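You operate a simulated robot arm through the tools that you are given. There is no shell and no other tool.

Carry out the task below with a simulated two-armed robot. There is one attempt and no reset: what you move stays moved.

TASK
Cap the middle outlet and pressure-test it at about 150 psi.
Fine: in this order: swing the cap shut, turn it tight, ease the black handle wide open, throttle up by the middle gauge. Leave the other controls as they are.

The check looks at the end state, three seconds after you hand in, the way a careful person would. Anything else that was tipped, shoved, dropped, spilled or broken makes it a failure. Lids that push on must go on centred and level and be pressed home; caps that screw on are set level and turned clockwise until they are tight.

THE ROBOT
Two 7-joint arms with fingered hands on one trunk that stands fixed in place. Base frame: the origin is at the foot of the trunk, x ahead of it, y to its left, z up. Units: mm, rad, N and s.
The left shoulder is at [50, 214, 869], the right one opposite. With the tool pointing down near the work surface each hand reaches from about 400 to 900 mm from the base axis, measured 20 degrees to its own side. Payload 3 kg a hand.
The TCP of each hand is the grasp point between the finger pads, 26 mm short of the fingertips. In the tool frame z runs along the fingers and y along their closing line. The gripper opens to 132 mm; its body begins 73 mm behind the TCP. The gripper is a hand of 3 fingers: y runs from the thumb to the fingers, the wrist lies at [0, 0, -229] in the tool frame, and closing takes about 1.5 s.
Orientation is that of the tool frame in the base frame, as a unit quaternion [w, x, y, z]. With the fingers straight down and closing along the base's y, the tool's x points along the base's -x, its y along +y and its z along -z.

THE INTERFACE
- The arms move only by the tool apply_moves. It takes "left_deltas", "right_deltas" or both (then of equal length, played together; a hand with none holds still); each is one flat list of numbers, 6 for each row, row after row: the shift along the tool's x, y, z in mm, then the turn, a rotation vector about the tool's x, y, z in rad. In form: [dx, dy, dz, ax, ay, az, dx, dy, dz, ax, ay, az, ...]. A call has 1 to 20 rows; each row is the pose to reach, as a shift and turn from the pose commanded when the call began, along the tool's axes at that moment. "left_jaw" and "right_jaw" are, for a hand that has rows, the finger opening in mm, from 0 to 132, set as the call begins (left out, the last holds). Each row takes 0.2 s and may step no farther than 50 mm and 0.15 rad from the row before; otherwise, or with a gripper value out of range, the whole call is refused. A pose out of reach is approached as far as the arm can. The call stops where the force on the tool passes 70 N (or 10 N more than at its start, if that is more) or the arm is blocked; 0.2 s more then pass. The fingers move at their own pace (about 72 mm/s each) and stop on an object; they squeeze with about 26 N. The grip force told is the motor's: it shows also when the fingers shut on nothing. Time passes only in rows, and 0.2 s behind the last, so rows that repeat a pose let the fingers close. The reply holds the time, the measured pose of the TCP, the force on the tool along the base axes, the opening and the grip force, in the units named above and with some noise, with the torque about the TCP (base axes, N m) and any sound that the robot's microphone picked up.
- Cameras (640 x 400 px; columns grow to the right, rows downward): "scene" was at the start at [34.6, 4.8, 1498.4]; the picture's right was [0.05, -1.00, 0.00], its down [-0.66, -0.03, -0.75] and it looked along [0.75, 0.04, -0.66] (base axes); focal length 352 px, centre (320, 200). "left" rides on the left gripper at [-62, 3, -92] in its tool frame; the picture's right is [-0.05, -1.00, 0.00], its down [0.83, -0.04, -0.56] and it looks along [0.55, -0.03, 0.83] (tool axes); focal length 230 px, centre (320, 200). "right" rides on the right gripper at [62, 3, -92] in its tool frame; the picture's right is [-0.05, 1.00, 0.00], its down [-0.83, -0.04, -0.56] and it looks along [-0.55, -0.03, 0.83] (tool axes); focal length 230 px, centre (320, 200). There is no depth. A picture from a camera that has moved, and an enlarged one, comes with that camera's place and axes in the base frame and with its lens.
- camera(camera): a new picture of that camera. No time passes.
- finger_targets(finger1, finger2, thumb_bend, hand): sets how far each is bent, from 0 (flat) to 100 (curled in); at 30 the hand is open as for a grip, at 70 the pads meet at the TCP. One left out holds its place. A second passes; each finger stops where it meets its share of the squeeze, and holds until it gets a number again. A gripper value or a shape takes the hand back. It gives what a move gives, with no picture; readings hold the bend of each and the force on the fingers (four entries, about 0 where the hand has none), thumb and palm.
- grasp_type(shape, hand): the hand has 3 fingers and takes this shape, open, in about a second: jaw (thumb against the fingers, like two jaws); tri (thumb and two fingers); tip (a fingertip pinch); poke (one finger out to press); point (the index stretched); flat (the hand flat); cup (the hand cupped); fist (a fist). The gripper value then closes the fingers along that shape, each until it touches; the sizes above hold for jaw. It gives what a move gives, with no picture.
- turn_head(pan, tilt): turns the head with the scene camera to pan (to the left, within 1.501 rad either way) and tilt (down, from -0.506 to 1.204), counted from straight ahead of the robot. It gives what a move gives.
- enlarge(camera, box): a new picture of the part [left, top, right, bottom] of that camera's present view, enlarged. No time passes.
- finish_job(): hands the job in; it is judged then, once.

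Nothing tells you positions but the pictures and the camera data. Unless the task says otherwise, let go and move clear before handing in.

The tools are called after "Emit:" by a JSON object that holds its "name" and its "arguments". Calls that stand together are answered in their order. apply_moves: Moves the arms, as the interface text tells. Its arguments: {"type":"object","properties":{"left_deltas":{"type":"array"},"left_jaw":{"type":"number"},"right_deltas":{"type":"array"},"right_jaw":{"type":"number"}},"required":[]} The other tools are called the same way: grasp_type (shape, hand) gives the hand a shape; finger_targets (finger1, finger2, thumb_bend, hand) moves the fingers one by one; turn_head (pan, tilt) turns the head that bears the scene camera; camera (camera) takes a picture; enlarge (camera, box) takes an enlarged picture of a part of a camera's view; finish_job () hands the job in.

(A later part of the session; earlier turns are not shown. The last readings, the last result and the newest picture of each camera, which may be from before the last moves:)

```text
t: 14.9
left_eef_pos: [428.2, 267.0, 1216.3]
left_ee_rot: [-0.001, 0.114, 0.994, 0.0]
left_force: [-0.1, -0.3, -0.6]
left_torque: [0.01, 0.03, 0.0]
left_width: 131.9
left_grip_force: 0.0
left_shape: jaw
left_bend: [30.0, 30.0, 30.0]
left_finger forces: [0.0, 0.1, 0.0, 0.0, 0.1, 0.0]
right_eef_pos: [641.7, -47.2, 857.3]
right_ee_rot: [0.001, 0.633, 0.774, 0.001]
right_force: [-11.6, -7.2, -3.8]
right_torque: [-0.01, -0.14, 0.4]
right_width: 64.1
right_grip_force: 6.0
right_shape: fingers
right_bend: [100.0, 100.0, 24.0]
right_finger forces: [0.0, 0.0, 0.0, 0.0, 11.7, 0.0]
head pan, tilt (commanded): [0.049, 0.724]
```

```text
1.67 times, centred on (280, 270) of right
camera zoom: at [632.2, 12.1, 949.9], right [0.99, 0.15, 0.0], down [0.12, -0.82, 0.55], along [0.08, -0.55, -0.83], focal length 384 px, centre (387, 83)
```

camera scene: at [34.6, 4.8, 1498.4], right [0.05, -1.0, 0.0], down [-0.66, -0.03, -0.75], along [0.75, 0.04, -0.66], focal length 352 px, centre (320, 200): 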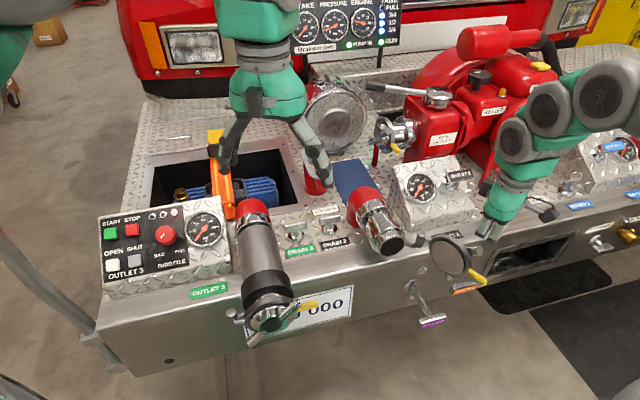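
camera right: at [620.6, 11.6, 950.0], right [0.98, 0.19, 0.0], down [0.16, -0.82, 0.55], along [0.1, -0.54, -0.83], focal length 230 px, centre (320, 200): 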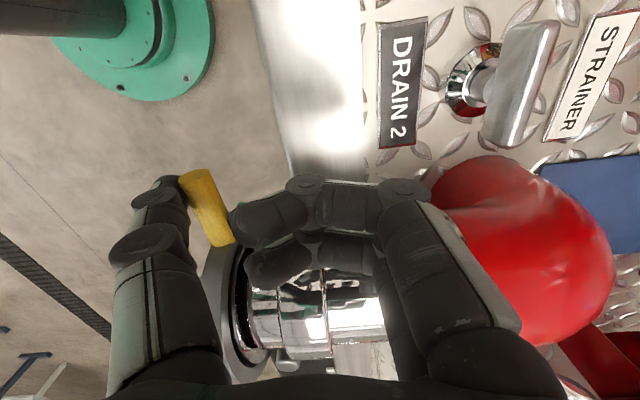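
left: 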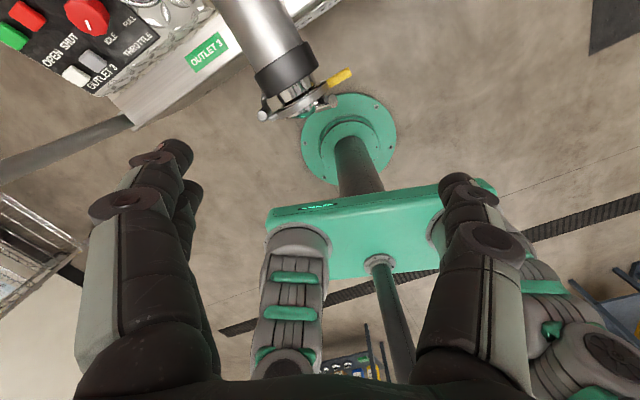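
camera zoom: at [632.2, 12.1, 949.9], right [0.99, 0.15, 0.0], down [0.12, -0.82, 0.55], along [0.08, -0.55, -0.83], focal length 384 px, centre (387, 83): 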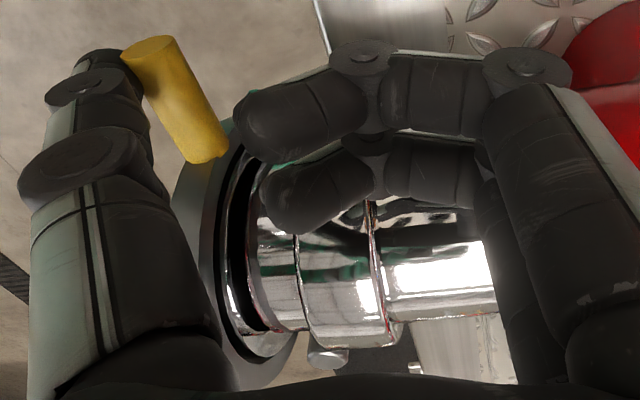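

The cap is now seated against the pipe with about 12 N of push. I'll back the thumb off slightly and rise straight up, then line up to push the upper-left lug clockwise.

Emit:
{"name": "apply_moves", "arguments": {"right_deltas": [0, -6, 0, 0, 0, 0, 0, -12, -5, 0, 0, 0, 0, -12, -50, 0, 0, 0, 0, -12, -95, 0, 0, 0]}}

Emit:
{"name": "camera", "arguments": {"camera": "right"}}

Emit:
{"name": "enlarge", "arguments": {"camera": "scene", "box": [330, 170, 450, 290]}}

```text
t: 15.9
left_eef_pos: [428.1, 266.4, 1216.0]
left_ee_rot: [0.0, 0.114, 0.993, -0.001]
left_force: [-0.4, -0.3, -0.4]
left_torque: [0.02, 0.01, -0.01]
left_width: 131.7
left_grip_force: 0.1
left_shape: jaw
left_bend: [30.0, 30.0, 30.0]
left_finger forces: [0.0, 0.0, 0.0, 0.1, 0.1, 0.0]
right_eef_pos: [631.9, -49.2, 954.9]
right_ee_rot: [0.0, 0.633, 0.774, 0.002]
right_force: [-0.5, -0.2, 0.8]
right_torque: [-0.02, -0.04, -0.02]
right_width: 57.9
right_grip_force: 0.1
right_shape: fingers
right_bend: [100.0, 100.0, 30.0]
right_finger forces: [0.1, 0.0, 0.1, 0.0, 0.0, 0.0]
head pan, tilt (commanded): [0.049, 0.724]
```

```text
taken
camera right: at [621.5, 12.0, 1047.2], right [0.99, 0.15, 0.0], down [0.12, -0.82, 0.55], along [0.08, -0.55, -0.83], focal length 230 px, centre (320, 200)
```

right: 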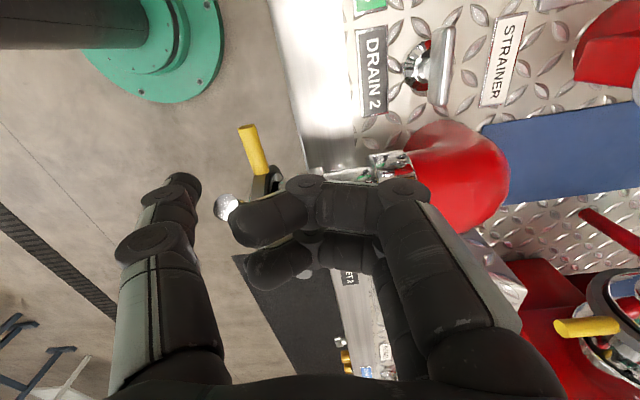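

```text
3.33 times, centred on (390, 230) of scene
camera zoom: at [34.5, 4.8, 1498.4], right [0.05, -1.0, 0.0], down [-0.66, -0.03, -0.75], along [0.75, 0.04, -0.66], focal length 1172 px, centre (87, 100)
```

zoom: 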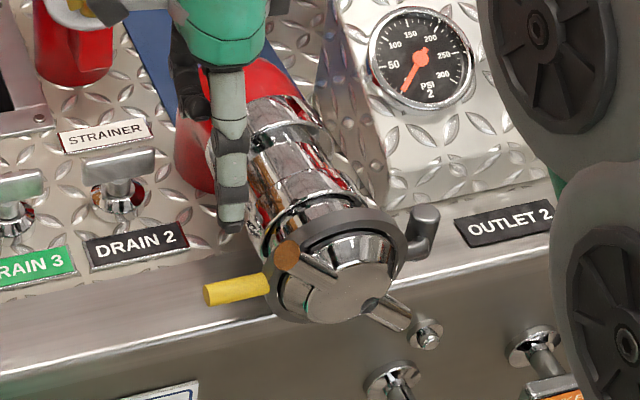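

The cap stays shut on its own. I measure the upper-left lug end at about (564,-105,896); I'll square the hand to the pipe and lower the thumb just left of that lug, in front of the ring.

Emit:
{"name": "apply_moves", "arguments": {"right_deltas": [2.2, -5.7, 0, 0, 0, -0.096, 2.2, -5.7, 25, 0, 0, -0.096, 2.2, -5.7, 50, 0, 0, -0.096]}}

Emit:
{"name": "camera", "arguments": {"camera": "right"}}

Emit:
{"name": "enlarge", "arguments": {"camera": "scene", "box": [330, 170, 450, 290]}}

```text
t: 16.7
left_eef_pos: [429.1, 266.3, 1217.0]
left_ee_rot: [0.0, 0.115, 0.993, 0.0]
left_force: [0.1, 0.2, -0.2]
left_torque: [0.03, -0.01, 0.0]
left_width: 132.0
left_grip_force: 0.1
left_shape: jaw
left_bend: [30.0, 30.0, 30.0]
left_finger forces: [0.0, 0.1, 0.0, 0.1, 0.0, 0.0]
right_eef_pos: [624.7, -47.8, 903.4]
right_ee_rot: [-0.001, 0.595, 0.804, 0.002]
right_force: [0.2, -0.3, -0.2]
right_torque: [-0.01, -0.04, 0.0]
right_width: 57.9
right_grip_force: 0.0
right_shape: fingers
right_bend: [100.0, 100.0, 30.0]
right_finger forces: [0.1, 0.0, 0.0, 0.0, 0.2, 0.0]
head pan, tilt (commanded): [0.049, 0.724]
```

```text
taken
camera right: at [609.8, 11.5, 994.8], right [0.97, 0.24, 0.0], down [0.2, -0.81, 0.55], along [0.14, -0.54, -0.83], focal length 230 px, centre (320, 200)
```

right: 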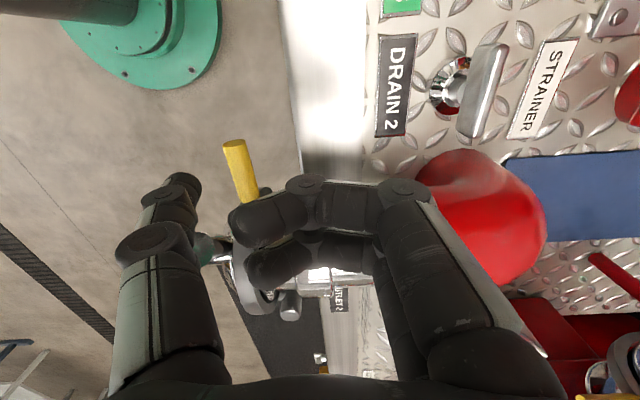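

```text
3.33 times, centred on (390, 230) of scene
camera zoom: at [34.6, 4.8, 1498.4], right [0.05, -1.0, 0.0], down [-0.66, -0.03, -0.75], along [0.75, 0.04, -0.66], focal length 1172 px, centre (87, 100)
```

zoom: 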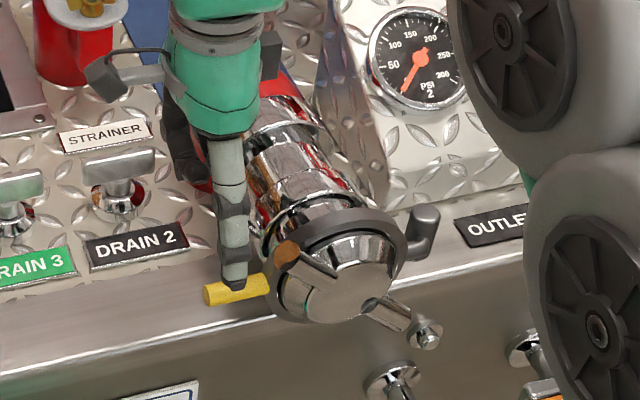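

The thumb is left of the lug and above the yellow grip. I'll lower it a touch and push it to the right against the lug, watching the force.

Emit:
{"name": "apply_moves", "arguments": {"right_deltas": [0, 0, 6, 0, 0, 0, -8, 0, 6, 0, 0, 0, -16, 0, 6, 0, 0, 0, -24, 0, 6, 0, 0, 0, -32, 0, 6, 0, 0, 0, -40, 0, 6, 0, 0, 0]}}

Emit:
{"name": "camera", "arguments": {"camera": "right"}}

Emit:
{"name": "enlarge", "arguments": {"camera": "scene", "box": [330, 170, 450, 290]}}

```text
t: 18.1
left_eef_pos: [427.8, 265.8, 1215.5]
left_ee_rot: [0.0, 0.113, 0.994, 0.0]
left_force: [-0.1, 0.6, 0.7]
left_torque: [0.01, -0.02, -0.02]
left_width: 131.9
left_grip_force: 0.0
left_shape: jaw
left_bend: [30.0, 30.0, 30.0]
left_finger forces: [0.0, 0.0, 0.1, 0.0, 0.1, 0.1]
right_eef_pos: [637.3, -88.8, 897.2]
right_ee_rot: [-0.001, 0.595, 0.804, 0.001]
right_force: [0.7, 0.7, -0.3]
right_torque: [-0.02, -0.02, -0.02]
right_width: 57.7
right_grip_force: 0.4
right_shape: fingers
right_bend: [100.0, 100.0, 30.0]
right_finger forces: [0.1, 0.0, 0.0, 0.1, 0.6, 0.0]
head pan, tilt (commanded): [0.049, 0.724]
```

```text
taken
camera right: at [621.6, -29.2, 988.7], right [0.97, 0.24, 0.0], down [0.2, -0.81, 0.55], along [0.14, -0.54, -0.83], focal length 230 px, centre (320, 200)
```

right: 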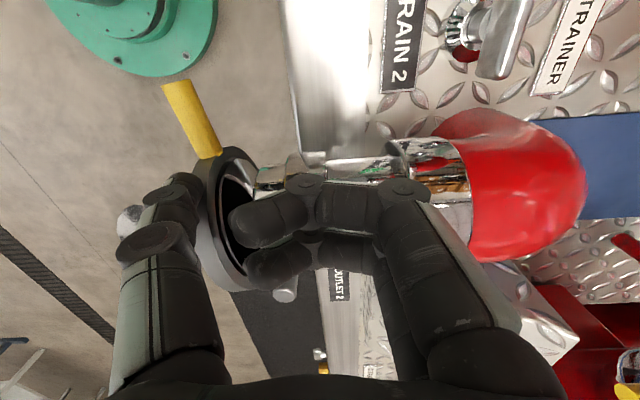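

```text
3.33 times, centred on (390, 230) of scene
camera zoom: at [34.6, 4.7, 1498.4], right [0.05, -1.0, 0.0], down [-0.66, -0.03, -0.75], along [0.75, 0.04, -0.66], focal length 1172 px, centre (87, 100)
```

zoom: 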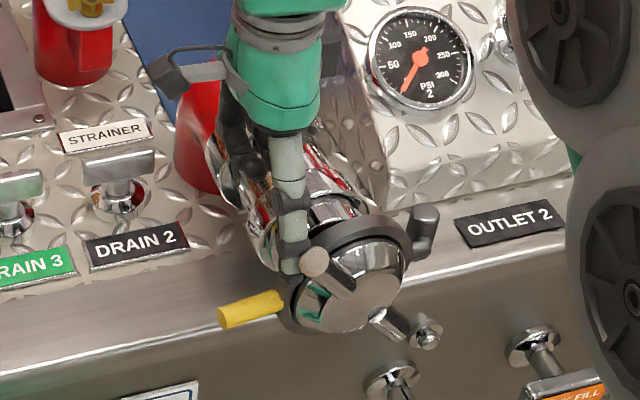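

The thumb slipped behind the lug and the sideways push swung the cap a little open, so a one-sided push won't do: the lugs need a balanced twist with inward pressure, hand facing the cap. The left arm has the better reach for that, so I'll lift the right hand straight up and park it on the right.

Emit:
{"name": "apply_moves", "arguments": {"right_deltas": [0, 0, -30, 0, 0, 0, 0, 0, -70, 0, 0, 0, 0, 0, -110, 0, 0, 0, 0, 0, -140, 0, 0, 0]}}

Emit:
{"name": "apply_moves", "arguments": {"right_deltas": [-25, -30, -5, 0, 0, -0.11, -51, -61, -10, 0, 0, -0.22, -76, -91, -16, 0, 0, -0.33, -101, -122, -21, 0, 0, -0.44, -127, -152, -26, 0, 0, -0.55, -152, -183, -32, 0, 0, -0.66, -177, -213, -37, 0, 0, -0.77, -203, -243, -42, 0, 0, -0.88, -228, -274, -48, 0, 0, -0.97, -253, -304, -53, 0, 0, -1.05]}}

Emit:
{"name": "camera", "arguments": {"camera": "scene"}}

Emit:
{"name": "enlarge", "arguments": {"camera": "scene", "box": [330, 170, 450, 290]}}

```text
t: 19.1
left_eef_pos: [427.9, 266.0, 1216.3]
left_ee_rot: [0.0, 0.114, 0.993, 0.0]
left_force: [-0.3, 0.7, -0.5]
left_torque: [0.0, -0.01, 0.0]
left_width: 132.1
left_grip_force: 0.0
left_shape: jaw
left_bend: [30.0, 30.0, 30.0]
left_finger forces: [0.0, 0.0, 0.0, 0.0, 0.1, 0.0]
right_eef_pos: [634.6, -87.4, 1038.4]
right_ee_rot: [0.0, 0.595, 0.804, 0.0]
right_force: [-0.4, 0.0, -0.3]
right_torque: [0.01, 0.04, 0.0]
right_width: 57.7
right_grip_force: 0.0
right_shape: fingers
right_bend: [100.0, 100.0, 30.0]
right_finger forces: [0.1, 0.1, 0.0, 0.0, 0.0, 0.1]
head pan, tilt (commanded): [0.049, 0.724]
```

```text
t: 21.3
left_eef_pos: [428.4, 268.0, 1216.3]
left_ee_rot: [0.0, 0.115, 0.993, 0.0]
left_force: [0.2, 0.0, 0.6]
left_torque: [0.02, 0.02, -0.02]
left_width: 132.0
left_grip_force: 0.1
left_shape: jaw
left_bend: [30.0, 30.0, 30.0]
left_finger forces: [0.0, 0.0, 0.0, 0.0, 0.0, 0.0]
right_eef_pos: [417.3, -419.1, 1089.6]
right_ee_rot: [-0.001, 0.111, 0.994, 0.001]
right_force: [-0.9, 0.9, 0.2]
right_torque: [0.07, 0.0, 0.0]
right_width: 57.6
right_grip_force: 0.1
right_shape: fingers
right_bend: [100.0, 100.0, 30.0]
right_finger forces: [0.1, 0.1, 0.0, 0.1, 0.1, 0.0]
head pan, tilt (commanded): [0.049, 0.724]
```

```text
taken
camera scene: at [34.5, 4.7, 1498.4], right [0.05, -1.0, 0.0], down [-0.66, -0.03, -0.75], along [0.75, 0.04, -0.66], focal length 352 px, centre (320, 200)
```

scene: 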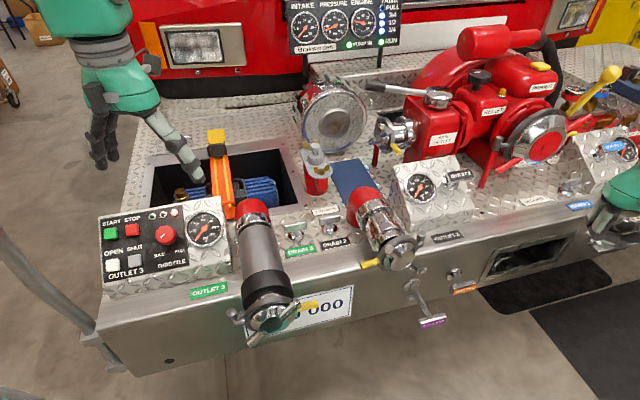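

```text
3.33 times, centred on (390, 230) of scene
camera zoom: at [34.5, 4.7, 1498.4], right [0.05, -1.0, 0.0], down [-0.66, -0.03, -0.75], along [0.75, 0.04, -0.66], focal length 1172 px, centre (87, 100)
```

zoom: 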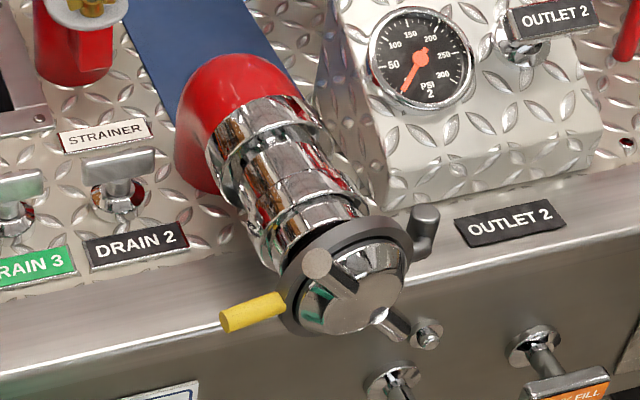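

The cap is about 20° ajar again but undisturbed otherwise. I'll bring the left hand across at a safe height in front of the middle outlet, squaring its yaw to the pipe.

Emit:
{"name": "apply_moves", "arguments": {"left_deltas": [-9.4, -39.6, 7.3, 0, 0, -0.058, -18.8, -79, 14.7, 0, 0, -0.117, -28.3, -118.7, 22, 0, 0, -0.175, -37.7, -158, 29.3, 0, 0, -0.233, -47, -198, 36.7, 0, 0, -0.292, -56.5, -237, 44, 0, 0, -0.35, -66, -277, 51.3, 0, 0, -0.408, -75.4, -316, 58.7, 0, 0, -0.467, -84.8, -356, 66, 0, 0, -0.525]}}

Emit:
{"name": "camera", "arguments": {"camera": "scene"}}

```text
t: 23.3
left_eef_pos: [429.4, -101.2, 1152.2]
left_ee_rot: [-0.001, -0.148, 0.989, 0.0]
left_force: [-0.1, 0.2, 0.0]
left_torque: [0.03, 0.0, -0.01]
left_width: 131.9
left_grip_force: 0.0
left_shape: jaw
left_bend: [30.0, 30.0, 30.0]
left_finger forces: [0.0, 0.0, 0.1, 0.1, 0.0, 0.1]
right_eef_pos: [417.1, -418.2, 1090.3]
right_ee_rot: [0.0, 0.111, 0.994, 0.002]
right_force: [0.8, 0.0, -0.2]
right_torque: [0.0, 0.03, 0.01]
right_width: 57.9
right_grip_force: 0.0
right_shape: fingers
right_bend: [100.0, 100.0, 30.0]
right_finger forces: [0.0, 0.1, 0.1, 0.0, 0.0, 0.0]
head pan, tilt (commanded): [0.049, 0.724]
```

```text
taken
camera scene: at [34.6, 4.7, 1498.4], right [0.05, -1.0, 0.0], down [-0.66, -0.03, -0.75], along [0.75, 0.04, -0.66], focal length 352 px, centre (320, 200)
```

scene: 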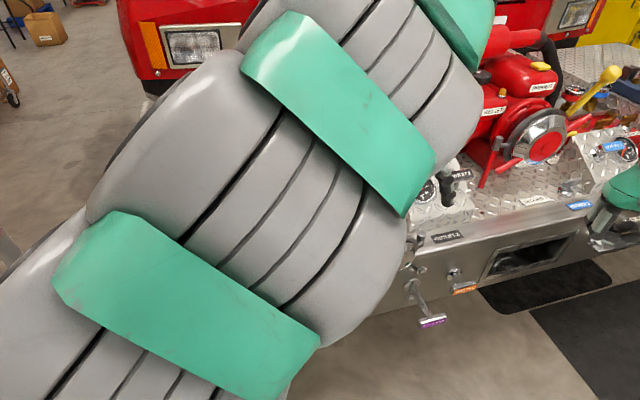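

The left forearm blocks the head camera for the moment. I'll pitch the left hand forward to face along the pipe while still well above everything.

Emit:
{"name": "apply_moves", "arguments": {"left_deltas": [-2.6, -7.4, 13.8, 0, -0.143, 0, -5.2, -14.7, 27.6, 0, -0.286, 0, -7.8, -22, 41.5, 0, -0.428, 0, -10.4, -29.4, 55.3, 0, -0.571, 0, -13, -36.8, 69, 0, -0.714, 0, -15.6, -44, 82.9, 0, -0.857, 0, -18.2, -51.5, 96.7, 0, -1.0, 0, -20.8, -58.8, 110.5, 0, -1.142, 0, -23.4, -66, 124.4, 0, -1.285, 0, -26, -73.5, 138, 0, -1.428, 0, -28.6, -80.9, 152, 0, -1.571, 0]}}

Emit:
{"name": "camera", "arguments": {"camera": "scene"}}

Emit:
{"name": "camera", "arguments": {"camera": "left"}}

```text
t: 24.6
left_eef_pos: [505.1, -71.8, 1068.3]
left_ee_rot: [0.321, -0.237, 0.916, 0.046]
left_force: [-0.3, -0.2, -0.4]
left_torque: [-0.03, -0.01, 0.01]
left_width: 132.1
left_grip_force: 0.0
left_shape: jaw
left_bend: [30.0, 30.0, 30.0]
left_finger forces: [0.0, 0.0, 0.0, 0.1, 0.1, 0.0]
right_eef_pos: [418.0, -419.8, 1090.6]
right_ee_rot: [0.0, 0.111, 0.994, 0.0]
right_force: [-0.6, -0.1, -0.6]
right_torque: [0.03, 0.03, 0.0]
right_width: 57.8
right_grip_force: 0.0
right_shape: fingers
right_bend: [100.0, 100.0, 30.0]
right_finger forces: [0.0, 0.1, 0.1, 0.0, 0.0, 0.1]
head pan, tilt (commanded): [0.049, 0.724]
stopped in row 6 (left hand): the arm was blocked; the commanded pose is now the measured one
```

```text
taken
camera scene: at [34.7, 4.7, 1498.4], right [0.05, -1.0, 0.0], down [-0.66, -0.03, -0.75], along [0.75, 0.04, -0.66], focal length 352 px, centre (320, 200)
```

scene: 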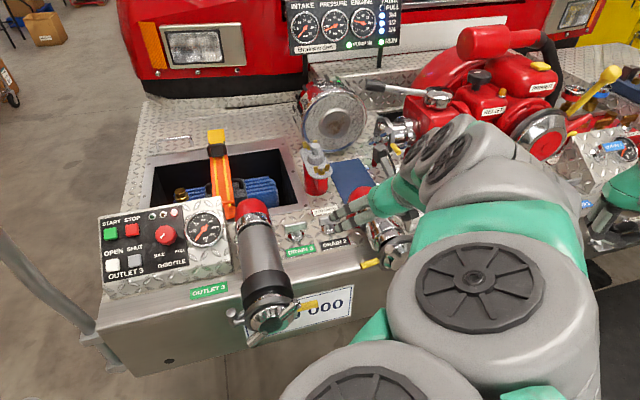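

```text
taken
camera left: at [495.9, -67.7, 1178.2], right [0.5, -0.86, 0.1], down [-0.86, -0.51, -0.07], along [0.11, -0.05, -0.99], focal length 230 px, centre (320, 200)
```

left: 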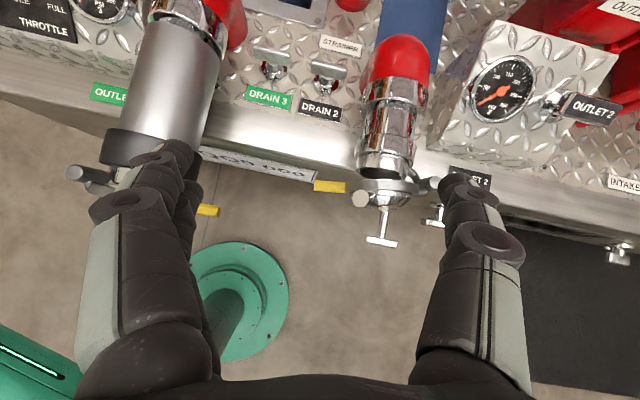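

The left arm got blocked partway (probably arm against arm), though everything on the truck looks untouched. Its camera gives a nice top view, so I'll zoom to measure the pipe axis and cap angle.

Emit:
{"name": "enlarge", "arguments": {"camera": "left", "box": [300, 30, 460, 260]}}

Emit:
{"name": "enlarge", "arguments": {"camera": "left", "box": [440, 20, 640, 160]}}

Emit:
{"name": "turn_head", "arguments": {"pan": -0.3, "tilt": 1.0}}

Emit:
{"name": "camera", "arguments": {"camera": "scene"}}

```text
1.74 times, centred on (380, 145) of left
camera zoom: at [495.9, -67.7, 1178.2], right [0.5, -0.86, 0.1], down [-0.86, -0.51, -0.07], along [0.11, -0.05, -0.99], focal length 400 px, centre (216, 296)
```

zoom: 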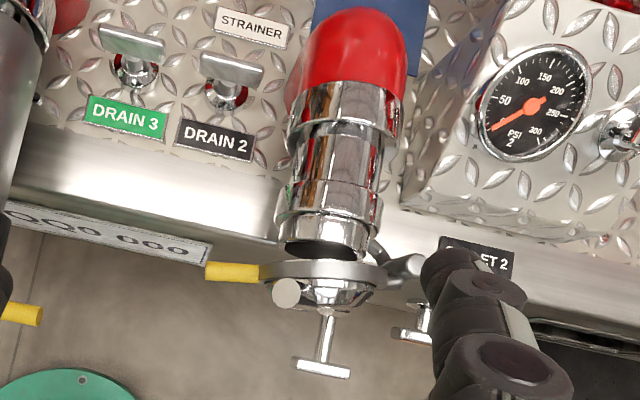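

```text
2.86 times, centred on (540, 90) of left
camera zoom: at [495.9, -67.7, 1178.2], right [0.5, -0.86, 0.1], down [-0.86, -0.51, -0.07], along [0.11, -0.05, -0.99], focal length 657 px, centre (-309, 514)
```

zoom: 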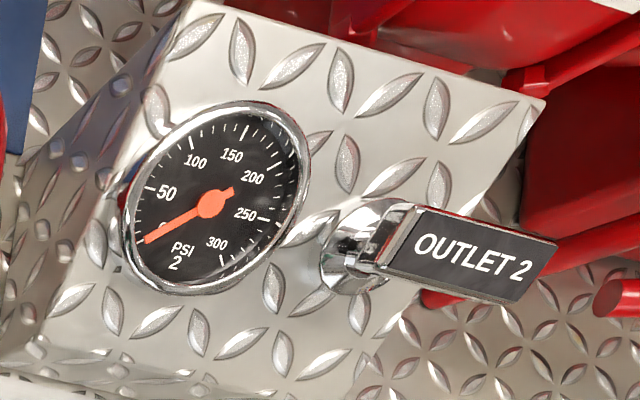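

```text
t: 25.5
left_eef_pos: [506.5, -70.3, 1069.7]
left_ee_rot: [0.325, -0.239, 0.914, 0.047]
left_force: [0.0, 0.4, -0.4]
left_torque: [0.01, 0.03, -0.04]
left_width: 131.5
left_grip_force: 0.0
left_shape: jaw
left_bend: [30.0, 30.0, 30.0]
left_finger forces: [0.0, 0.0, 0.0, 0.1, 0.0, 0.1]
right_eef_pos: [418.0, -418.3, 1090.4]
right_ee_rot: [0.001, 0.111, 0.994, 0.002]
right_force: [-0.5, -0.1, 0.2]
right_torque: [-0.01, 0.0, -0.01]
right_width: 57.9
right_grip_force: 0.1
right_shape: fingers
right_bend: [100.0, 100.0, 30.0]
right_finger forces: [0.0, 0.0, 0.0, 0.1, 0.0, 0.0]
head pan, tilt (commanded): [-0.3, 1.0]
```

```text
taken
camera scene: at [17.3, -20.0, 1477.1], right [-0.29, -0.96, 0.0], down [-0.8, 0.25, -0.54], along [0.52, -0.16, -0.84], focal length 352 px, centre (320, 200)
```

scene: 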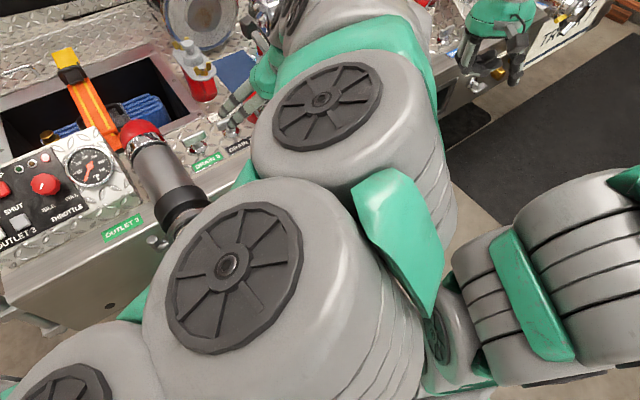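

The left elbow ends up crowding the right shoulder, so the crossing left-arm approach isn't suitable. I'll retreat the left hand to its own side and test whether the right arm itself can face the cap.

Emit:
{"name": "apply_moves", "arguments": {"left_deltas": [-20.6, 36.7, -3, 0, 0.08, 0, -41, 73.4, -6, 0, 0.16, 0, -61.7, 110, -9, 0, 0.24, 0, -82.3, 146.9, -12, 0, 0.32, 0, -103, 183.6, -15, 0, 0.4, 0, -123.5, 220.3, -18, 0, 0.48, 0, -144, 257, -21, 0, 0.56, 0, -164.6, 293.7, -24.3, 0, 0.64, 0]}}

Emit:
{"name": "turn_head", "arguments": {"pan": 0.0, "tilt": 0.75}}

Emit:
{"name": "camera", "arguments": {"camera": "scene"}}

```text
t: 27.3
left_eef_pos: [466.7, 246.5, 1171.4]
left_ee_rot: [0.021, -0.236, 0.971, -0.032]
left_force: [-0.3, 1.1, -0.5]
left_torque: [-0.01, -0.03, 0.03]
left_width: 131.6
left_grip_force: 0.2
left_shape: jaw
left_bend: [30.0, 30.0, 30.0]
left_finger forces: [0.0, 0.0, 0.0, 0.0, 0.0, 0.1]
right_eef_pos: [418.2, -417.9, 1090.9]
right_ee_rot: [0.001, 0.113, 0.994, 0.002]
right_force: [0.0, -0.2, -0.5]
right_torque: [-0.05, 0.01, 0.0]
right_width: 57.7
right_grip_force: 0.1
right_shape: fingers
right_bend: [100.0, 100.0, 30.0]
right_finger forces: [0.0, 0.1, 0.1, 0.0, 0.1, 0.0]
head pan, tilt (commanded): [-0.3, 1.0]
```

```text
t: 28.1
left_eef_pos: [468.0, 244.3, 1171.4]
left_ee_rot: [0.023, -0.236, 0.971, -0.031]
left_force: [-0.2, 0.1, 0.5]
left_torque: [0.01, 0.0, 0.01]
left_width: 131.7
left_grip_force: 0.1
left_shape: jaw
left_bend: [30.0, 30.0, 30.0]
left_finger forces: [0.1, 0.0, 0.0, 0.0, 0.0, 0.0]
right_eef_pos: [417.2, -418.9, 1091.7]
right_ee_rot: [0.002, 0.111, 0.994, 0.002]
right_force: [0.3, 0.3, -0.7]
right_torque: [-0.01, 0.02, 0.0]
right_width: 57.7
right_grip_force: 0.0
right_shape: fingers
right_bend: [100.0, 100.0, 30.0]
right_finger forces: [0.0, 0.0, 0.0, 0.0, 0.1, 0.0]
head pan, tilt (commanded): [0.0, 0.75]
```

```text
taken
camera scene: at [33.5, 0.5, 1496.2], right [0.0, -1.0, 0.0], down [-0.68, 0.0, -0.73], along [0.73, 0.0, -0.68], focal length 352 px, centre (320, 200)
```

scene: 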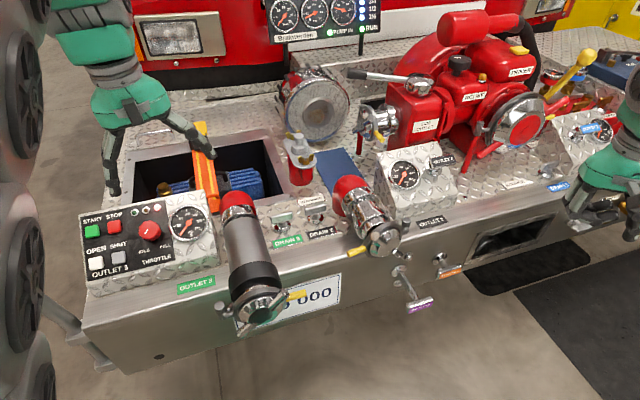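

The left arm is clear on its own side. Now I'll bring the right hand back over, square its yaw to the pipe at a safe height, and then test pitching it forward.

Emit:
{"name": "apply_moves", "arguments": {"right_deltas": [-8, 32.5, 0, 0, 0, -0.13, -16, 65, 0, 0, 0, -0.26, -24, 97.5, 0, 0, 0, -0.39, -32, 130, 0, 0, 0, -0.54], "right_jaw": 132}}

Emit:
{"name": "apply_moves", "arguments": {"right_deltas": [0, 0, 5, 0, -0.14, 0, 0, 0, 10, 0, -0.28, 0, 0, 0, 15, 0, -0.42, 0, 0, 0, 20, 0, -0.56, 0, 0, 0, 25, 0, -0.7, 0]}}

Emit:
{"name": "camera", "arguments": {"camera": "scene"}}

Emit:
{"name": "camera", "arguments": {"camera": "right"}}

```text
t: 29.1
left_eef_pos: [467.7, 245.0, 1171.1]
left_ee_rot: [0.022, -0.236, 0.971, -0.031]
left_force: [-0.4, 0.6, -0.8]
left_torque: [0.0, 0.0, -0.02]
left_width: 131.9
left_grip_force: 0.0
left_shape: jaw
left_bend: [30.0, 30.0, 30.0]
left_finger forces: [0.0, 0.0, 0.1, 0.1, 0.0, 0.1]
right_eef_pos: [476.5, -298.7, 1089.8]
right_ee_rot: [0.001, -0.158, 0.987, 0.001]
right_force: [0.5, -0.6, 0.1]
right_torque: [-0.01, -0.01, 0.03]
right_width: 0.0
right_grip_force: 0.0
right_shape: poke
right_bend: [100.0, 100.0, 45.0]
right_finger forces: [0.0, 0.0, 0.0, 0.1, 0.0, 0.0]
head pan, tilt (commanded): [0.0, 0.75]
```

```text
t: 30.3
left_eef_pos: [467.2, 246.3, 1172.0]
left_ee_rot: [0.023, -0.236, 0.971, -0.03]
left_force: [-0.2, -0.3, 0.1]
left_torque: [-0.02, -0.05, 0.01]
left_width: 132.2
left_grip_force: 0.0
left_shape: jaw
left_bend: [30.0, 30.0, 30.0]
left_finger forces: [0.0, 0.1, 0.1, 0.2, 0.0, 0.0]
right_eef_pos: [478.3, -296.8, 1066.4]
right_ee_rot: [0.341, -0.147, 0.927, 0.055]
right_force: [-0.5, -0.2, 0.0]
right_torque: [0.03, 0.02, 0.02]
right_width: 0.4
right_grip_force: 0.0
right_shape: poke
right_bend: [100.0, 100.0, 45.0]
right_finger forces: [0.0, 0.1, 0.0, 0.0, 0.0, 0.1]
head pan, tilt (commanded): [0.0, 0.75]
```

```text
taken
camera scene: at [33.6, 0.6, 1496.2], right [0.0, -1.0, 0.0], down [-0.68, 0.0, -0.73], along [0.73, 0.0, -0.68], focal length 352 px, centre (320, 200)
```

scene: 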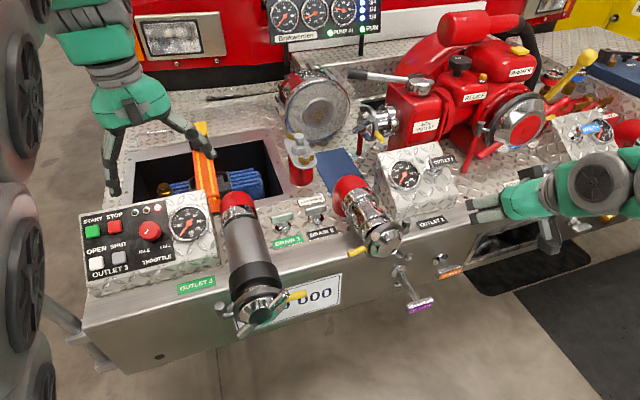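

```text
taken
camera right: at [376.3, -328.5, 1095.4], right [-0.27, 0.96, 0.04], down [0.27, 0.04, 0.96], along [0.92, 0.27, -0.27], focal length 230 px, centre (320, 200)
```

right: 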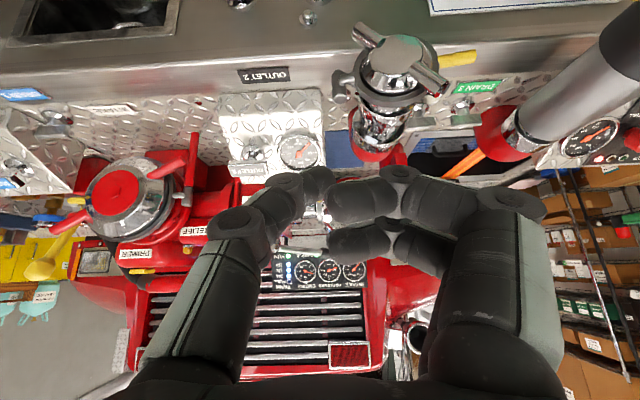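

The right arm pitches forward without trouble so far, and its camera now looks almost along the pipe. I'll switch to the jaw shape and continue pitching to horizontal in free air.

Emit:
{"name": "grasp_type", "arguments": {"shape": "jaw", "hand": "right"}}

Emit:
{"name": "apply_moves", "arguments": {"right_deltas": [0.3, 5.3, 8.5, 0, -0.14, 0, 0.6, 10.6, 17, 0, -0.28, 0, 1, 16, 25.5, 0, -0.42, 0, 1.3, 21, 34, 0, -0.56, 0, 1.6, 26.5, 42.5, 0, -0.7, 0, 2, 31.8, 51, 0, -0.84, 0]}}

Emit:
{"name": "camera", "arguments": {"camera": "scene"}}

Emit:
{"name": "camera", "arguments": {"camera": "right"}}

```text
t: 31.2
left_eef_pos: [468.0, 245.2, 1171.4]
left_ee_rot: [0.022, -0.237, 0.971, -0.03]
left_force: [0.0, 0.4, 0.3]
left_torque: [0.04, -0.04, 0.01]
left_width: 131.8
left_grip_force: 0.0
left_shape: jaw
left_bend: [30.0, 30.0, 30.0]
left_finger forces: [0.0, 0.0, 0.0, 0.1, 0.1, 0.1]
right_eef_pos: [478.4, -298.0, 1065.3]
right_ee_rot: [0.339, -0.147, 0.927, 0.054]
right_force: [0.7, -0.1, -0.1]
right_torque: [-0.02, 0.0, -0.01]
right_width: 131.9
right_grip_force: 0.1
right_shape: jaw
right_bend: [30.0, 30.0, 30.0]
right_finger forces: [0.0, 0.0, 0.1, 0.0, 0.0, 0.0]
head pan, tilt (commanded): [0.0, 0.75]
```

```text
t: 32.6
left_eef_pos: [467.9, 245.1, 1171.9]
left_ee_rot: [0.021, -0.236, 0.971, -0.03]
left_force: [-0.1, 0.7, -0.5]
left_torque: [0.0, 0.03, -0.02]
left_width: 131.7
left_grip_force: 0.1
left_shape: jaw
left_bend: [30.0, 30.0, 30.0]
left_finger forces: [0.1, 0.0, 0.0, 0.0, 0.1, 0.1]
right_eef_pos: [577.8, -324.6, 1130.9]
right_ee_rot: [0.595, -0.119, 0.79, 0.088]
right_force: [0.0, -0.4, 0.0]
right_torque: [0.01, -0.01, -0.02]
right_width: 131.9
right_grip_force: 0.1
right_shape: jaw
right_bend: [30.0, 30.0, 30.0]
right_finger forces: [0.0, 0.0, 0.0, 0.1, 0.0, 0.1]
right hand out of reach, approached as far as the arm can: row 1, 2, 3, 4, 5, 6
head pan, tilt (commanded): [0.0, 0.75]
```

```text
taken
camera scene: at [33.6, 0.6, 1496.2], right [0.0, -1.0, 0.0], down [-0.68, 0.0, -0.73], along [0.73, 0.0, -0.68], focal length 352 px, centre (320, 200)
```

scene: 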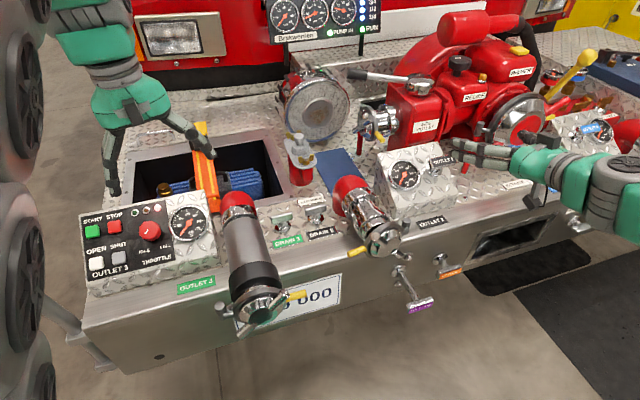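

```text
taken
camera right: at [475.9, -352.1, 1096.6], right [-0.28, 0.96, 0.05], down [-0.28, -0.13, 0.95], along [0.92, 0.25, 0.3], focal length 230 px, centre (320, 200)
```

right: 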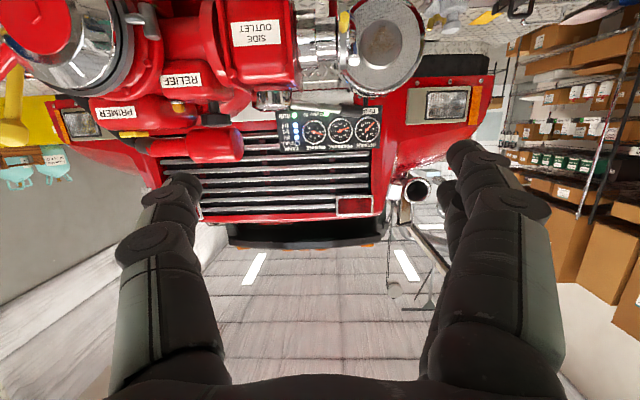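

The right arm cannot fold enough to face the cap, so I'll work from above with the straight thumb instead: re-close the cap with the yellow grip, then push the lug with the thumb's face angled so it presses inward as well as sideways. First I'll return the right hand to pointing down.

Emit:
{"name": "apply_moves", "arguments": {"right_deltas": [4, -4, -7, 0, 0.143, 0, 9, -9, -15, 0, 0.286, 0, 13, -13, -22, 0, 0.43, 0, 18, -18, -30, 0, 0.573, 0, 22, -22, -37, 0, 0.716, 0, 27, -27, -44, 0, 0.86, 0, 31, -31, -52, 0, 1.0, 0, 36, -36, -59, 0, 1.146, 0, 40, -40, -66.5, 0, 1.29, 0]}}

Emit:
{"name": "finger_targets", "arguments": {"hand": "right", "finger1": 100, "finger2": 100, "thumb_bend": 30}}

Emit:
{"name": "camera", "arguments": {"camera": "right"}}

Emit:
{"name": "enlarge", "arguments": {"camera": "scene", "box": [320, 170, 460, 290]}}

```text
t: 34.6
left_eef_pos: [467.9, 245.2, 1171.3]
left_ee_rot: [0.022, -0.237, 0.971, -0.031]
left_force: [0.8, 0.6, -0.4]
left_torque: [-0.01, 0.03, -0.02]
left_width: 131.8
left_grip_force: 0.1
left_shape: jaw
left_bend: [30.0, 30.0, 30.0]
left_finger forces: [0.1, 0.0, 0.1, 0.0, 0.1, 0.0]
right_eef_pos: [524.3, -380.1, 1110.3]
right_ee_rot: [0.001, -0.148, 0.989, -0.001]
right_force: [-0.3, -0.1, 0.9]
right_torque: [0.0, -0.02, -0.02]
right_width: 131.8
right_grip_force: 0.0
right_shape: jaw
right_bend: [30.0, 30.0, 30.0]
right_finger forces: [0.0, 0.1, 0.1, 0.0, 0.0, 0.0]
head pan, tilt (commanded): [0.0, 0.75]
```

```text
t: 35.6
left_eef_pos: [468.3, 244.4, 1170.9]
left_ee_rot: [0.021, -0.237, 0.971, -0.031]
left_force: [-0.8, -0.5, 0.1]
left_torque: [0.0, -0.01, -0.01]
left_width: 131.9
left_grip_force: 0.1
left_shape: jaw
left_bend: [30.0, 30.0, 30.0]
left_finger forces: [0.0, 0.0, 0.0, 0.1, 0.0, 0.0]
right_eef_pos: [524.9, -380.4, 1109.9]
right_ee_rot: [0.001, -0.149, 0.989, -0.001]
right_force: [0.4, 0.7, -0.3]
right_torque: [0.01, 0.01, 0.0]
right_width: 57.6
right_grip_force: 0.0
right_shape: fingers
right_bend: [100.0, 100.0, 30.0]
right_finger forces: [0.0, 0.0, 0.0, 0.1, 0.0, 0.0]
head pan, tilt (commanded): [0.0, 0.75]
```

```text
taken
camera right: at [464.1, -395.2, 1201.4], right [-0.24, 0.97, 0.0], down [0.81, 0.2, 0.56], along [0.54, 0.13, -0.83], focal length 230 px, centre (320, 200)
```

right: 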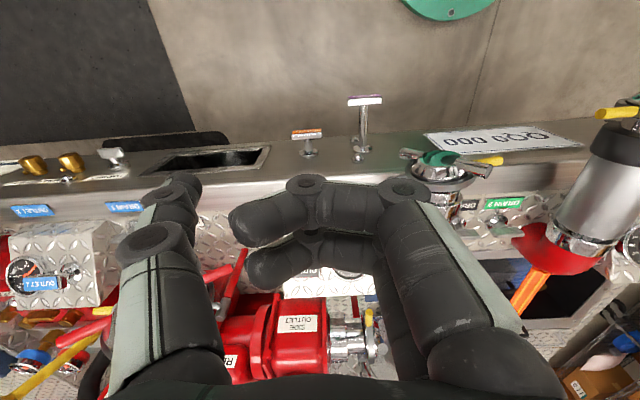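

```text
3.33 times, centred on (390, 230) of scene
camera zoom: at [33.6, 0.6, 1496.2], right [0.0, -1.0, 0.0], down [-0.68, 0.0, -0.73], along [0.73, 0.0, -0.68], focal length 1172 px, centre (87, 100)
```

zoom: 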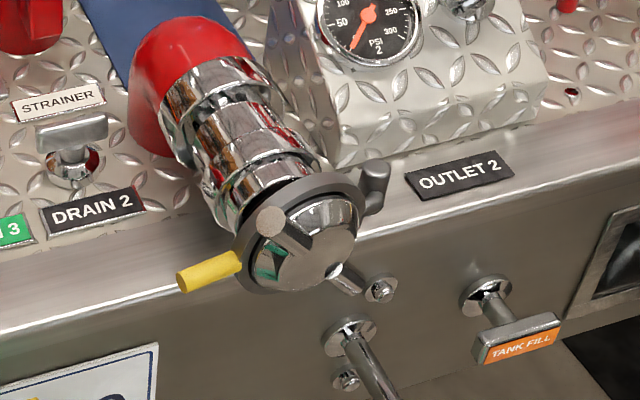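

I'll carry the right hand over to just in front of the yellow grip, at a safe height, with its yaw matched to the ajar cap.

Emit:
{"name": "apply_moves", "arguments": {"right_deltas": [-13.5, 32, 13, 0, 0, 0.128, -27, 64, 27, 0, 0, 0.256, -40.6, 96, 40, 0, 0, 0.383, -54, 128.5, 53, 0, 0, 0.511, -67.6, 160.5, 67, 0, 0, 0.639, -81, 192.7, 80, 0, 0, 0.767, -94.6, 224.8, 93, 0, 0, 0.894, -108, 257, 107, 0, 0, 1.022, -121.7, 289, 120, 0, 0, 1.15]}}

Emit:
{"name": "camera", "arguments": {"camera": "right"}}

Emit:
{"name": "enlarge", "arguments": {"camera": "scene", "box": [320, 170, 460, 290]}}

```text
t: 37.6
left_eef_pos: [467.4, 245.3, 1171.6]
left_ee_rot: [0.022, -0.236, 0.971, -0.03]
left_force: [0.3, 0.5, -0.2]
left_torque: [-0.05, -0.01, 0.01]
left_width: 131.8
left_grip_force: 0.1
left_shape: jaw
left_bend: [30.0, 30.0, 30.0]
left_finger forces: [0.0, 0.1, 0.0, 0.0, 0.1, 0.0]
right_eef_pos: [553.5, -68.6, 989.2]
right_ee_rot: [0.0, 0.414, 0.91, -0.002]
right_force: [0.8, 0.3, 0.4]
right_torque: [0.01, 0.02, 0.03]
right_width: 57.8
right_grip_force: 0.0
right_shape: fingers
right_bend: [100.0, 100.0, 30.0]
right_finger forces: [0.0, 0.1, 0.0, 0.0, 0.1, 0.0]
head pan, tilt (commanded): [0.0, 0.75]
```

```text
taken
camera right: at [515.9, -20.2, 1080.1], right [0.79, 0.62, 0.0], down [0.51, -0.65, 0.56], along [0.34, -0.44, -0.83], focal length 230 px, centre (320, 200)
```

right: 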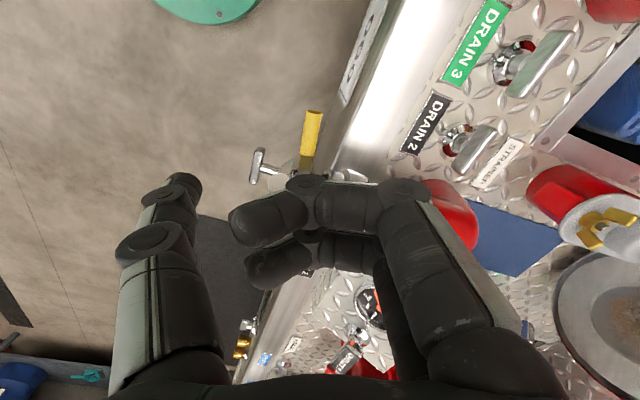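

```text
3.33 times, centred on (390, 230) of scene
camera zoom: at [33.6, 0.6, 1496.2], right [0.0, -1.0, 0.0], down [-0.68, 0.0, -0.73], along [0.73, 0.0, -0.68], focal length 1172 px, centre (87, 100)
```

zoom: 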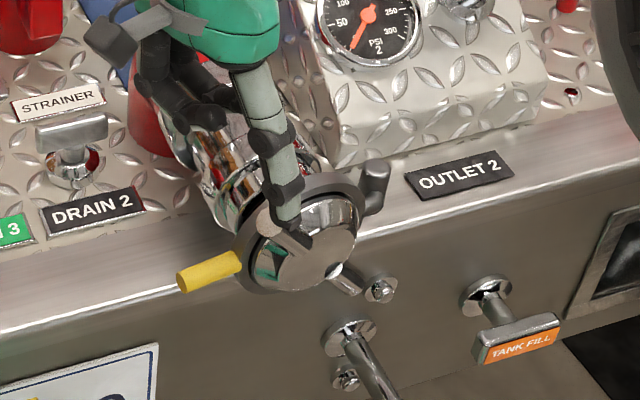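

The thumb is about 70 mm in front of the yellow grip. I'll lower it and sweep the cap shut again.

Emit:
{"name": "apply_moves", "arguments": {"right_deltas": [0, 0, 35, 0, 0, 0, 0, 0, 70, 0, 0, 0, 0, 0, 105, 0, 0, 0, 0, 0, 131, 0, 0, 0]}}

Emit:
{"name": "apply_moves", "arguments": {"right_deltas": [-4.2, 16.5, 0, 0, 0, 0.1, -10, 32.6, 0, 0, 0, 0.2, -17.5, 47.9, 0, 0, 0, 0.3, -26.4, 62.5, 0, 0, 0, 0.4, -31.4, 69.4, 0, 0, 0, 0.45, -36.7, 76.1, 0, 0, 0, 0.5, -39.4, 79.5, 0, 0, 0, 0.525]}}

Emit:
{"name": "camera", "arguments": {"camera": "right"}}

Emit:
{"name": "enlarge", "arguments": {"camera": "scene", "box": [320, 170, 460, 290]}}

```text
t: 38.6
left_eef_pos: [468.1, 245.2, 1170.6]
left_ee_rot: [0.022, -0.236, 0.971, -0.03]
left_force: [-0.5, 0.5, 0.5]
left_torque: [0.0, 0.0, 0.01]
left_width: 131.9
left_grip_force: 0.0
left_shape: jaw
left_bend: [30.0, 30.0, 30.0]
left_finger forces: [0.0, 0.0, 0.0, 0.0, 0.1, 0.0]
right_eef_pos: [554.1, -66.7, 857.9]
right_ee_rot: [0.001, 0.413, 0.911, 0.0]
right_force: [0.1, -0.8, 0.0]
right_torque: [-0.03, -0.01, 0.03]
right_width: 57.9
right_grip_force: 0.1
right_shape: fingers
right_bend: [100.0, 100.0, 30.0]
right_finger forces: [0.0, 0.0, 0.1, 0.0, 0.0, 0.0]
head pan, tilt (commanded): [0.0, 0.75]
```

```text
t: 40.2
left_eef_pos: [467.4, 245.6, 1171.4]
left_ee_rot: [0.023, -0.235, 0.971, -0.031]
left_force: [-0.2, 0.5, 0.0]
left_torque: [0.0, 0.02, -0.04]
left_width: 131.9
left_grip_force: 0.1
left_shape: jaw
left_bend: [30.0, 30.0, 30.0]
left_finger forces: [0.1, 0.0, 0.1, 0.0, 0.0, 0.0]
right_eef_pos: [640.6, -45.4, 857.7]
right_ee_rot: [0.001, 0.636, 0.772, -0.001]
right_force: [-12.5, -7.2, -2.4]
right_torque: [0.0, -0.15, 0.44]
right_width: 63.4
right_grip_force: 5.5
right_shape: fingers
right_bend: [100.0, 100.0, 24.0]
right_finger forces: [0.0, 0.0, 0.0, 0.0, 11.6, 0.1]
head pan, tilt (commanded): [0.0, 0.75]
```

```text
taken
camera right: at [631.1, 15.7, 949.3], right [0.99, 0.14, 0.0], down [0.12, -0.82, 0.56], along [0.08, -0.55, -0.83], focal length 230 px, centre (320, 200)
```

right: 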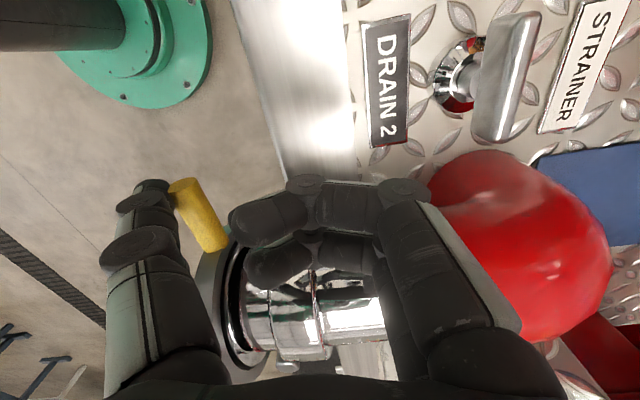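

```text
3.33 times, centred on (390, 230) of scene
camera zoom: at [33.4, 0.5, 1496.2], right [0.0, -1.0, 0.0], down [-0.68, 0.0, -0.73], along [0.73, 0.0, -0.68], focal length 1172 px, centre (87, 100)
```

zoom: 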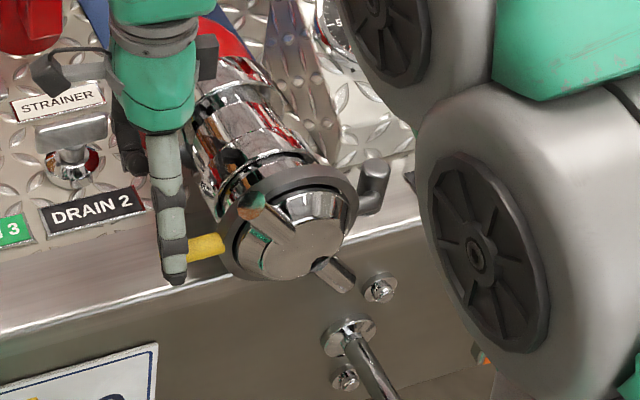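

The cap is shut again and I notice the earlier push had already turned the lugs a few degrees clockwise. I'll back off, rise, and set the thumb's face angled behind the lug so it pushes inward and rightward together.

Emit:
{"name": "apply_moves", "arguments": {"right_deltas": [0, -12, 0, 0, 0, 0, 0, -13, -45, 0, 0, 0, 0, -13, -93, 0, 0, 0]}}

Emit:
{"name": "apply_moves", "arguments": {"right_deltas": [6.8, -6.7, 0, 0, 0, -0.142, 13.5, -13.4, 0, 0, 0, -0.284, 20.3, -20, 0, 0, 0, -0.426, 27, -26.8, 0, 0, 0, -0.568, 33.8, -33.5, 0, 0, 0, -0.71]}}

Emit:
{"name": "camera", "arguments": {"camera": "right"}}

Emit:
{"name": "enlarge", "arguments": {"camera": "scene", "box": [320, 170, 460, 290]}}

```text
t: 41.0
left_eef_pos: [467.6, 245.3, 1170.1]
left_ee_rot: [0.023, -0.236, 0.971, -0.03]
left_force: [0.4, 0.8, -0.4]
left_torque: [0.01, 0.01, -0.02]
left_width: 132.0
left_grip_force: 0.0
left_shape: jaw
left_bend: [30.0, 30.0, 30.0]
left_finger forces: [0.0, 0.0, 0.0, 0.1, 0.1, 0.1]
right_eef_pos: [626.0, -48.4, 948.6]
right_ee_rot: [0.001, 0.635, 0.772, 0.0]
right_force: [-0.2, -0.8, 0.9]
right_torque: [0.01, 0.02, -0.02]
right_width: 58.0
right_grip_force: 0.1
right_shape: fingers
right_bend: [100.0, 100.0, 30.0]
right_finger forces: [0.0, 0.0, 0.0, 0.1, 0.1, 0.0]
head pan, tilt (commanded): [0.0, 0.75]
```

```text
t: 42.2
left_eef_pos: [467.3, 245.6, 1172.0]
left_ee_rot: [0.022, -0.236, 0.971, -0.031]
left_force: [0.3, 0.7, 0.6]
left_torque: [0.02, 0.0, -0.01]
left_width: 132.1
left_grip_force: 0.1
left_shape: jaw
left_bend: [30.0, 30.0, 30.0]
left_finger forces: [0.1, 0.0, 0.0, 0.1, 0.0, 0.0]
right_eef_pos: [588.3, -20.7, 949.6]
right_ee_rot: [0.001, 0.326, 0.945, -0.001]
right_force: [0.3, 0.4, 0.4]
right_torque: [0.01, 0.01, 0.0]
right_width: 57.8
right_grip_force: 0.1
right_shape: fingers
right_bend: [100.0, 100.0, 30.0]
right_finger forces: [0.0, 0.1, 0.0, 0.0, 0.0, 0.1]
head pan, tilt (commanded): [0.0, 0.75]
```

```text
taken
camera right: at [541.5, 18.6, 1041.6], right [0.66, 0.75, 0.0], down [0.63, -0.55, 0.56], along [0.42, -0.37, -0.83], focal length 230 px, centre (320, 200)
```

right: 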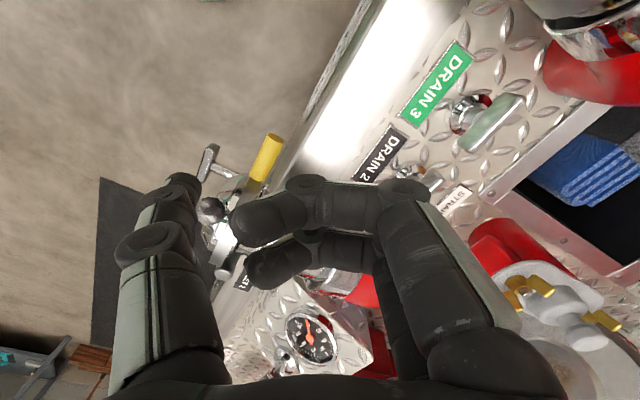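

```text
3.33 times, centred on (390, 230) of scene
camera zoom: at [33.6, 0.6, 1496.2], right [0.0, -1.0, 0.0], down [-0.68, 0.0, -0.73], along [0.73, 0.0, -0.68], focal length 1172 px, centre (87, 100)
```

zoom: 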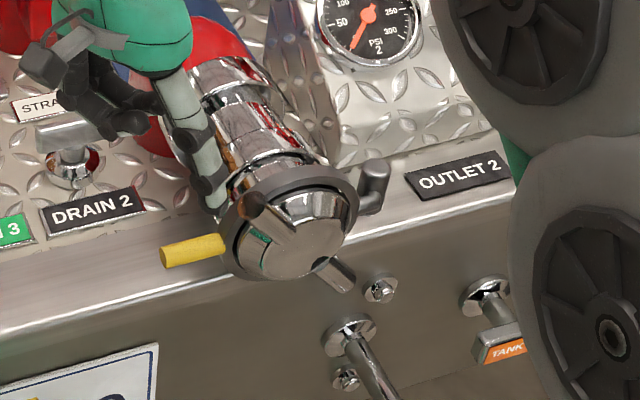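

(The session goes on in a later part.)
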